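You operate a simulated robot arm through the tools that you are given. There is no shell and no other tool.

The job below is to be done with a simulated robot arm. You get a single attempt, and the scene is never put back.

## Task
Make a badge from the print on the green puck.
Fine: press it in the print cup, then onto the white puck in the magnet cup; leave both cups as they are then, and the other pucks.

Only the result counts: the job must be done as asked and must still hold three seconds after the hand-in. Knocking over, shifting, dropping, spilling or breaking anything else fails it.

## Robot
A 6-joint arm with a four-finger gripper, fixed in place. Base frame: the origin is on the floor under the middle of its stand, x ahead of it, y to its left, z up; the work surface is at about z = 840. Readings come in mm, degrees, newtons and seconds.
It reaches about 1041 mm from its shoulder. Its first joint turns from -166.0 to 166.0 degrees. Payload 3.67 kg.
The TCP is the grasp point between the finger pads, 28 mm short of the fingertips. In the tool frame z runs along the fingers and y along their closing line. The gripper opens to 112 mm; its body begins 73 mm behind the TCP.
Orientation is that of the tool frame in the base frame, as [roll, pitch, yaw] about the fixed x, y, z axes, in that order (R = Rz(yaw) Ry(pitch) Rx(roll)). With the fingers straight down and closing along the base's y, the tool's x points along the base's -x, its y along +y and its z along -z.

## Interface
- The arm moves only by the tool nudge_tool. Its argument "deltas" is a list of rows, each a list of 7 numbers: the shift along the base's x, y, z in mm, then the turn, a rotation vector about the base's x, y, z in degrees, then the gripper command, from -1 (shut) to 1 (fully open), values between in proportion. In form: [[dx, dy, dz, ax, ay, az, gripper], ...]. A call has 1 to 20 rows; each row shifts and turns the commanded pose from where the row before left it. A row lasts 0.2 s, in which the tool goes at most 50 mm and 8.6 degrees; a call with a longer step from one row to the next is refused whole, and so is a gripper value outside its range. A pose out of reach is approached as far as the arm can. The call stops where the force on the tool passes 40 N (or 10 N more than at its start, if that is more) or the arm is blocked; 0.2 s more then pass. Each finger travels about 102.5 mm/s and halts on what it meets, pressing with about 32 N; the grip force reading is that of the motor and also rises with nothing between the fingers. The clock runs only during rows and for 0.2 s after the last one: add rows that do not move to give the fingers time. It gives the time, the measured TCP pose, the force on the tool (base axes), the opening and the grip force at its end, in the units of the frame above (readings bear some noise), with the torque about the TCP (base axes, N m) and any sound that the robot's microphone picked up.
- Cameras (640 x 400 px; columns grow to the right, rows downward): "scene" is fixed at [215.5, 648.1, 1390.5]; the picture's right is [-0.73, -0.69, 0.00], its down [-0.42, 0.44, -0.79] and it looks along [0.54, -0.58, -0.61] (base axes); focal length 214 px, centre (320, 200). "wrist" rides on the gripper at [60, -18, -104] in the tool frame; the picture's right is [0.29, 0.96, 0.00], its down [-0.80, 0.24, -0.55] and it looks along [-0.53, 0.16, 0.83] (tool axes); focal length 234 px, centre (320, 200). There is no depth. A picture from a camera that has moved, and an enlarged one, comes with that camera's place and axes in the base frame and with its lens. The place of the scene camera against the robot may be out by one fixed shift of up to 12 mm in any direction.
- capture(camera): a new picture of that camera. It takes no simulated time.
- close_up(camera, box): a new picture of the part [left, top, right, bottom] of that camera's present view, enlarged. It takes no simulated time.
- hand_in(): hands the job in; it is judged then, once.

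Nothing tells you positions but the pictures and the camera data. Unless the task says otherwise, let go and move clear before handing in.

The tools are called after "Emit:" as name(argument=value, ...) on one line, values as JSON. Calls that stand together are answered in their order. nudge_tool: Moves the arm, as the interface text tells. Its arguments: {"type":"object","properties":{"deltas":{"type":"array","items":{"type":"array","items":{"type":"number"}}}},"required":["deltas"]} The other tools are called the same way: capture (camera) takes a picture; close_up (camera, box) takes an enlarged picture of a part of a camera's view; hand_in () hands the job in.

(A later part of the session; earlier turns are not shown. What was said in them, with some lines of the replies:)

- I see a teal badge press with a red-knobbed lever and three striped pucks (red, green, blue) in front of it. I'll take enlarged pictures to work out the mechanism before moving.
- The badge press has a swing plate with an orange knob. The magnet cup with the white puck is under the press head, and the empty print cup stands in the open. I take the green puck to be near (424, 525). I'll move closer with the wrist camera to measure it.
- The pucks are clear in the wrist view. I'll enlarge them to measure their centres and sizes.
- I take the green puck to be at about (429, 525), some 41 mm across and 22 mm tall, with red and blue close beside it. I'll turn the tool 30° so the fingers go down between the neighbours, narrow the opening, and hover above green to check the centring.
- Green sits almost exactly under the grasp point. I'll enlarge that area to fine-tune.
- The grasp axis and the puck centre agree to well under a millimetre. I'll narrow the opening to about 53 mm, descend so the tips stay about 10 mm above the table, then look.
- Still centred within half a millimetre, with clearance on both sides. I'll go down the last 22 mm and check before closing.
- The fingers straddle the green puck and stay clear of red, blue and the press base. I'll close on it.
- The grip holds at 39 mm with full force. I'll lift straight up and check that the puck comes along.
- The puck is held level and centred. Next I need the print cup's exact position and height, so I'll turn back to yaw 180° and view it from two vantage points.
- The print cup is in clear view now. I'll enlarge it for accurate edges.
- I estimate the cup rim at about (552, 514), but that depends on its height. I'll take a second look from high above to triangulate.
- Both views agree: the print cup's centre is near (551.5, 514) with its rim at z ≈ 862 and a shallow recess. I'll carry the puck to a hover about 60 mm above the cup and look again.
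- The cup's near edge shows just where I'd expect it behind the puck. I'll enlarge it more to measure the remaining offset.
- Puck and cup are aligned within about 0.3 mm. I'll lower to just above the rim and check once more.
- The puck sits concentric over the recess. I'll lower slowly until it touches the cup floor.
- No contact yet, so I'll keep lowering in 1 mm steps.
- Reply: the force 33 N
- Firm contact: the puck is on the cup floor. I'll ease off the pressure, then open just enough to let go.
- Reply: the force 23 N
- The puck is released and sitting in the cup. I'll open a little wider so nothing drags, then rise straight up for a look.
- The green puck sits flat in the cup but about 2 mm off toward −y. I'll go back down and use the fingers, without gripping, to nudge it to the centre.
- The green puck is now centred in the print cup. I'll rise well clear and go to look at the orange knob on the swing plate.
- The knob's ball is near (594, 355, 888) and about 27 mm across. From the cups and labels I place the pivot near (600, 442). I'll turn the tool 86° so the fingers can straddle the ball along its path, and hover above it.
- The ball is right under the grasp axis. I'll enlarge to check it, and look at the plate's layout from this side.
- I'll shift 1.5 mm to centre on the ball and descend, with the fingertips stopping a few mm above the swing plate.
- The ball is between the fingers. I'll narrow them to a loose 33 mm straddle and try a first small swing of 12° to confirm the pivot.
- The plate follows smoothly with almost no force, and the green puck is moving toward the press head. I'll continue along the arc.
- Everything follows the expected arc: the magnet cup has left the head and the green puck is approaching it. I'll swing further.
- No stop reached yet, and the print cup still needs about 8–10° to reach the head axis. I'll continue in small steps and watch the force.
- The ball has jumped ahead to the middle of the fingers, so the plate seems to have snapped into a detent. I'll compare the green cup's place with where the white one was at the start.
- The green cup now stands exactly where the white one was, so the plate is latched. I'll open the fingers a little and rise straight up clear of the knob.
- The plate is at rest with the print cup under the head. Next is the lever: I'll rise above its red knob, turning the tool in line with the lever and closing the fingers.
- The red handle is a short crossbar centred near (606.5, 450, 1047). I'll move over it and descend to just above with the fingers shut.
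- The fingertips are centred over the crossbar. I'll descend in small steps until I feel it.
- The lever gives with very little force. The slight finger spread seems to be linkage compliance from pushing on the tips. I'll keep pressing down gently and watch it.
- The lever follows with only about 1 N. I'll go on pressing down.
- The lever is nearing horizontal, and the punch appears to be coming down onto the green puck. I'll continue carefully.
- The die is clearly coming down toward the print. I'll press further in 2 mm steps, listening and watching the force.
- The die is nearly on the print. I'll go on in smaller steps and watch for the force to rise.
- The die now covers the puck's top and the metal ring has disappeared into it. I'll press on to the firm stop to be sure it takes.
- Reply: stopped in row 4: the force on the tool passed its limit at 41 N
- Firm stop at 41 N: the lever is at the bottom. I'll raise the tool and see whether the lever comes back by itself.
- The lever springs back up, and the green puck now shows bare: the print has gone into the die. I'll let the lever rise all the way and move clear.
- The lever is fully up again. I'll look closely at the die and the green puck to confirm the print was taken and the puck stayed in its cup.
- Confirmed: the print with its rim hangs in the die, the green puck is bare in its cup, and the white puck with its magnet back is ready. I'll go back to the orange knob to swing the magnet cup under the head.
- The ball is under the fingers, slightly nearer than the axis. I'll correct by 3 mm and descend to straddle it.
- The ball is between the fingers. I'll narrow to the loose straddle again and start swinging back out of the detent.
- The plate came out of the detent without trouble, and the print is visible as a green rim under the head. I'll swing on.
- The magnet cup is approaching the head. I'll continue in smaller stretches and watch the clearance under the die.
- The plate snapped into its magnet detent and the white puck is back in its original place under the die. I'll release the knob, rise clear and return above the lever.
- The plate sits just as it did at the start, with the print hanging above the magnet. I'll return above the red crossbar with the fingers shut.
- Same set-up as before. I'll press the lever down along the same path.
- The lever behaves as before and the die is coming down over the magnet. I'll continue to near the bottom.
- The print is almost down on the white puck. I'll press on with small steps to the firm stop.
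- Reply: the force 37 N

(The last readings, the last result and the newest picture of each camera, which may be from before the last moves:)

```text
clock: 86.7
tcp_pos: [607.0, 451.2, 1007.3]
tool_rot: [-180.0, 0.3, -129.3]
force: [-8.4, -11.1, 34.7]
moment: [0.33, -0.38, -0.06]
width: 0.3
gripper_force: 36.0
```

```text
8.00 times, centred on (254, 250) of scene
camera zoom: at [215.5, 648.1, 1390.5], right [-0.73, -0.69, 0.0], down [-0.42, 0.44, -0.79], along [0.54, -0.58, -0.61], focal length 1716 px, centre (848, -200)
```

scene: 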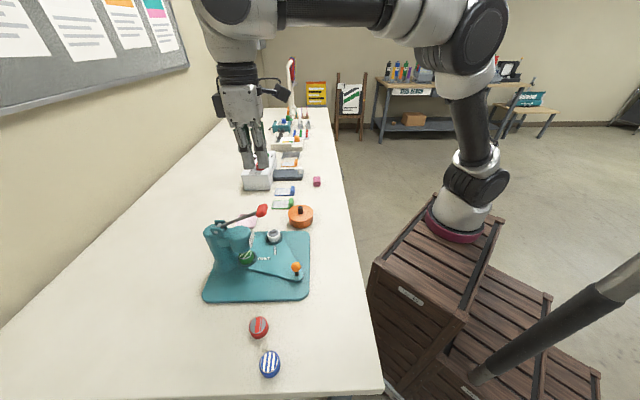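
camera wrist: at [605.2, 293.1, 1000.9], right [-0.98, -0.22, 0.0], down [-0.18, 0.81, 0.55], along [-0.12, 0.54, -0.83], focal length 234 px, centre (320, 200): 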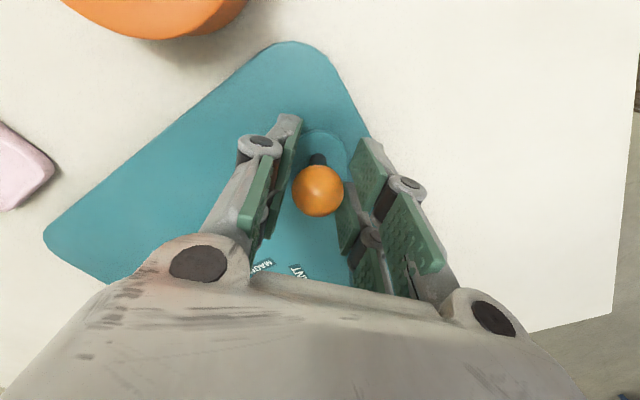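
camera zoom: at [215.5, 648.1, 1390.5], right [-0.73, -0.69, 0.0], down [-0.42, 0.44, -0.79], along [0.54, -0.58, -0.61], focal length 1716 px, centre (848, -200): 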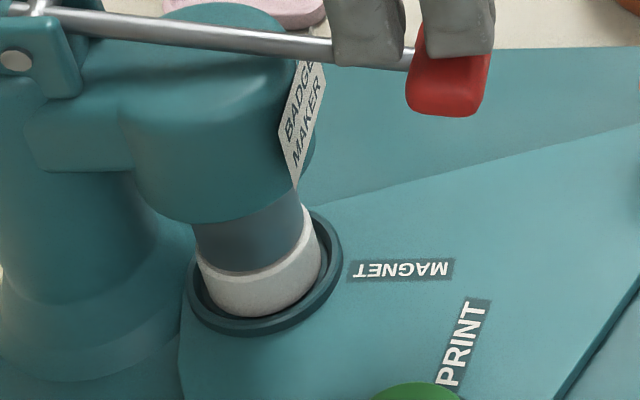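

Firm resistance at 35 N. I'll press a touch more to match the first pressing, hold briefly, then let the lever rise.

Emit:
nudge_tool(deltas=[[0, 0, -1, 0, 0, 0, -1], [0, 0, 0, 0, 0, 0, -1]])

Emit:
nudge_tool(deltas=[[0, 0, 3, 0, 0, 0, -1], [0, 0, 5, 0, 0, 0, -1], [0, 0, 6, 0, 0, 0, -1], [0, 0, 6, 0, 0, 0, -1], [0, 0, 0, 0, 0, 0, -1]])

Emit:
close_up(camera="scene", box=[222, 225, 286, 275])

```text
clock: 87.2
tcp_pos: [608.6, 451.9, 1009.1]
tool_rot: [-180.0, 0.4, -129.2]
force: [-6.0, -5.5, 17.7]
moment: [0.17, -0.13, 0.07]
width: 0.0
gripper_force: 35.6
stopped in row 2: the force on the tool passed its limit at 48 N (the readings are from after the stop); the commanded pose is now the measured one
```

```text
clock: 88.4
tcp_pos: [608.6, 452.6, 1025.5]
tool_rot: [180.0, 0.4, -129.4]
force: [-0.5, -0.2, 1.6]
moment: [0.0, 0.04, -0.01]
width: 6.0
gripper_force: 36.1
```

```text
8.00 times, centred on (254, 250) of scene
camera zoom: at [215.5, 648.1, 1390.5], right [-0.73, -0.69, 0.0], down [-0.42, 0.44, -0.79], along [0.54, -0.58, -0.61], focal length 1716 px, centre (848, -200)
```

zoom: 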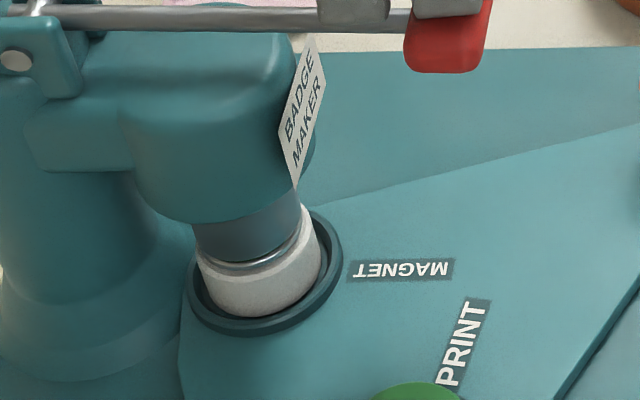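

The badge's metal rim now sits on the white puck as the die lifts off. I'll let the lever rise fully and move clear.

Emit:
nudge_tool(deltas=[[-0.5, -0.5, 8, 0, 0, 0, -1], [-0.5, -0.5, 8, 0, 0, 0, -1], [0, 0, 8, 0, 0, 0, -1], [0, 0, 8, 0, 0, 0, -1], [0, 0, 8, 0, 0, 0, -1], [0, 0, 8, 0, 0, 0, -1], [0, 0, 8, 0, 0, 0, -1], [0, 0, 8, 0, 0, 0, -1], [0, 0, 10, 0, 0, 0, -1], [0, 0, 25, 0, 0, 0, -1], [0, 0, 40, 0, 0, 0, -1], [0, 0, 35, 0, 0, 0, -1], [0, 0, 0, 0, 0, 0, -1]])

Emit:
close_up(camera="scene", box=[222, 225, 286, 275])

Emit:
close_up(camera="scene", box=[190, 190, 326, 305])

Emit:
capture(camera="scene")

```text
clock: 91.2
tcp_pos: [608.0, 450.6, 1200.8]
tool_rot: [-179.9, 0.2, -129.3]
force: [-0.2, -0.1, -0.6]
moment: [0.02, -0.02, 0.03]
width: 0.0
gripper_force: 35.2
```

```text
8.00 times, centred on (254, 250) of scene
camera zoom: at [215.5, 648.1, 1390.5], right [-0.73, -0.69, 0.0], down [-0.42, 0.44, -0.79], along [0.54, -0.58, -0.61], focal length 1716 px, centre (848, -200)
```

zoom: 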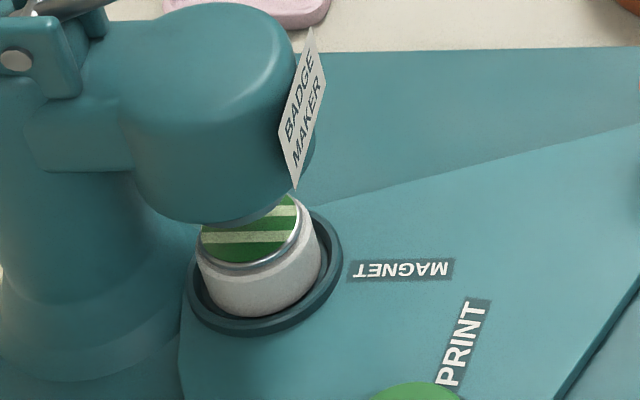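

```text
3.48 times, centred on (258, 248) of scene
camera zoom: at [215.5, 648.1, 1390.5], right [-0.73, -0.69, 0.0], down [-0.42, 0.44, -0.79], along [0.54, -0.58, -0.61], focal length 746 px, centre (536, 35)
```

zoom: 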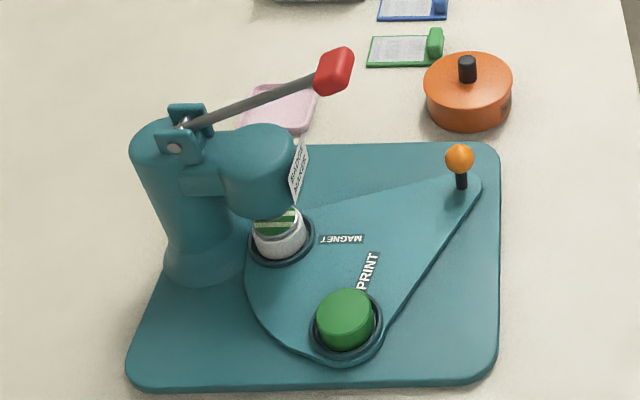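

```text
taken
```

scene: 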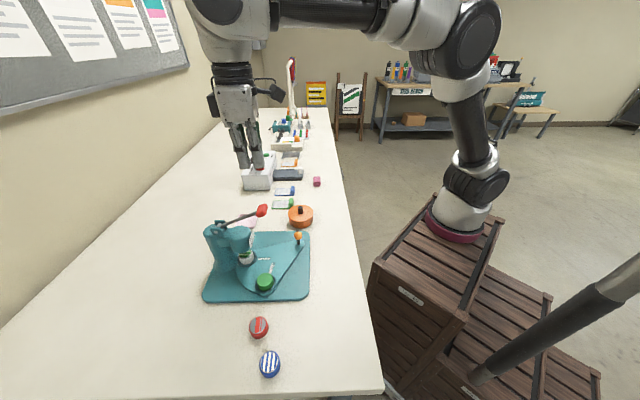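

The badge is done: the green-striped print with its rim sits on the white puck in the magnet cup, and the bare green puck is in the print cup. Red and blue haven't moved. I'll draw the arm back clear of the press before handing in.

Emit:
nudge_tool(deltas=[[-10, 0, 20, 0, 0, 0, -1], [-30, 0, 20, 0, 0, 0, -0.8], [-40, 0, 10, 0, 0, 0, -0.5], [-40, 0, 0, 0, 0, 0, -0.5], [-40, 0, 0, 0, 0, 0, -0.5], [-40, 0, 0, 0, 0, 0, -0.5], [0, 0, 0, 0, 0, 0, -0.5], [0, 0, 0, 0, 0, 0, -0.5]])

Emit:
capture(camera="wrist")

Emit:
close_up(camera="scene", box=[180, 190, 340, 390])

Emit:
close_up(camera="scene", box=[222, 235, 286, 295])

```text
clock: 93.0
tcp_pos: [408.1, 450.2, 1250.3]
tool_rot: [179.9, 0.3, -129.4]
force: [-0.6, 0.4, 0.1]
moment: [-0.02, -0.04, 0.0]
width: 27.8
gripper_force: 0.1
```

```text
taken
camera wrist: at [383.7, 391.5, 1354.9], right [-0.92, 0.38, 0.0], down [0.32, 0.77, 0.56], along [0.21, 0.52, -0.83], focal length 234 px, centre (320, 200)
```

wrist: 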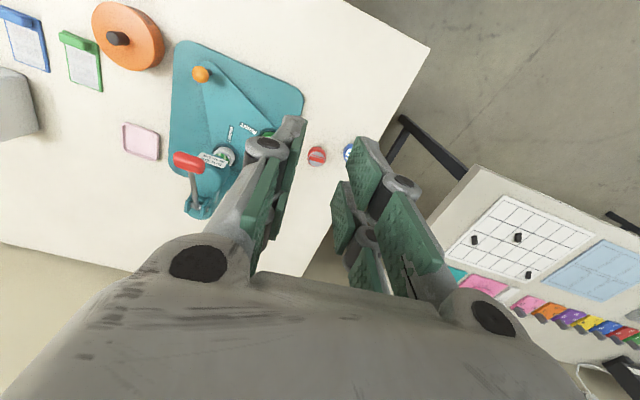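

```text
2.00 times, centred on (260, 290) of scene
camera zoom: at [215.5, 648.1, 1390.5], right [-0.73, -0.69, 0.0], down [-0.42, 0.44, -0.79], along [0.54, -0.58, -0.61], focal length 429 px, centre (440, 20)
```

zoom: 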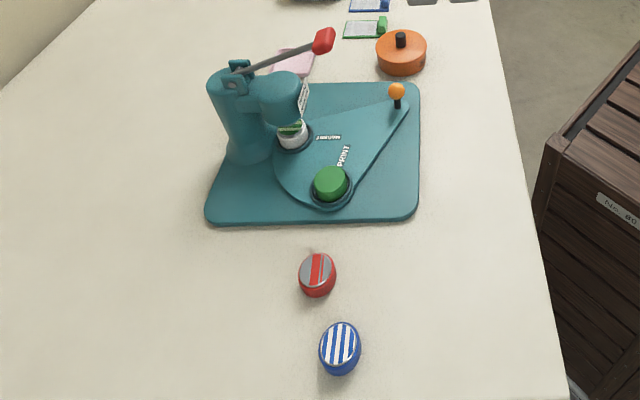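

```text
6.67 times, centred on (254, 265) of scene
camera zoom: at [215.5, 648.1, 1390.5], right [-0.73, -0.69, 0.0], down [-0.42, 0.44, -0.79], along [0.54, -0.58, -0.61], focal length 1430 px, centre (760, -233)
```

zoom: 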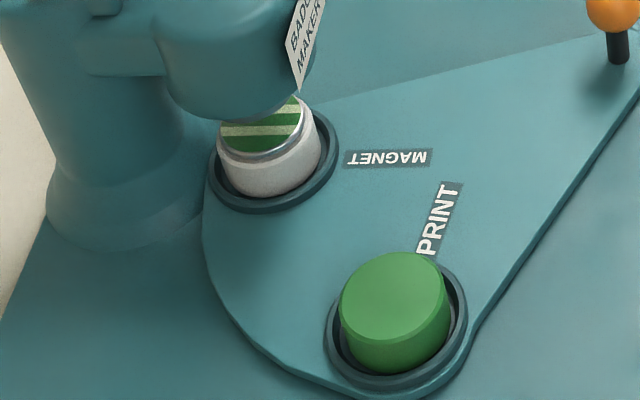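

The finished badge rests on the white puck in the magnet cup, the emptied green puck is in the print cup, the lever is up, and the other pucks are where they were. The arm is clear, so I'm handing in.

Emit:
hand_in()

```text
The job is handed in.
```

The badge is made and I've handed the job in. No verdict came back, only confirmation that it was received.

- **Badge:** the green-striped print with its metal rim now sits on the white puck in the magnet cup. Both pressings went down to a firm stop.
- **Cups:** I left both as they were after the second pressing. The bare green puck is still in the print cup, and the white puck with the badge is in the magnet cup under the press head.
- **Other pucks:** red and blue are where they were at the start.
- **Press and arm:** the lever is back up, the swing plate is back where it started, and the arm is clear of everything.
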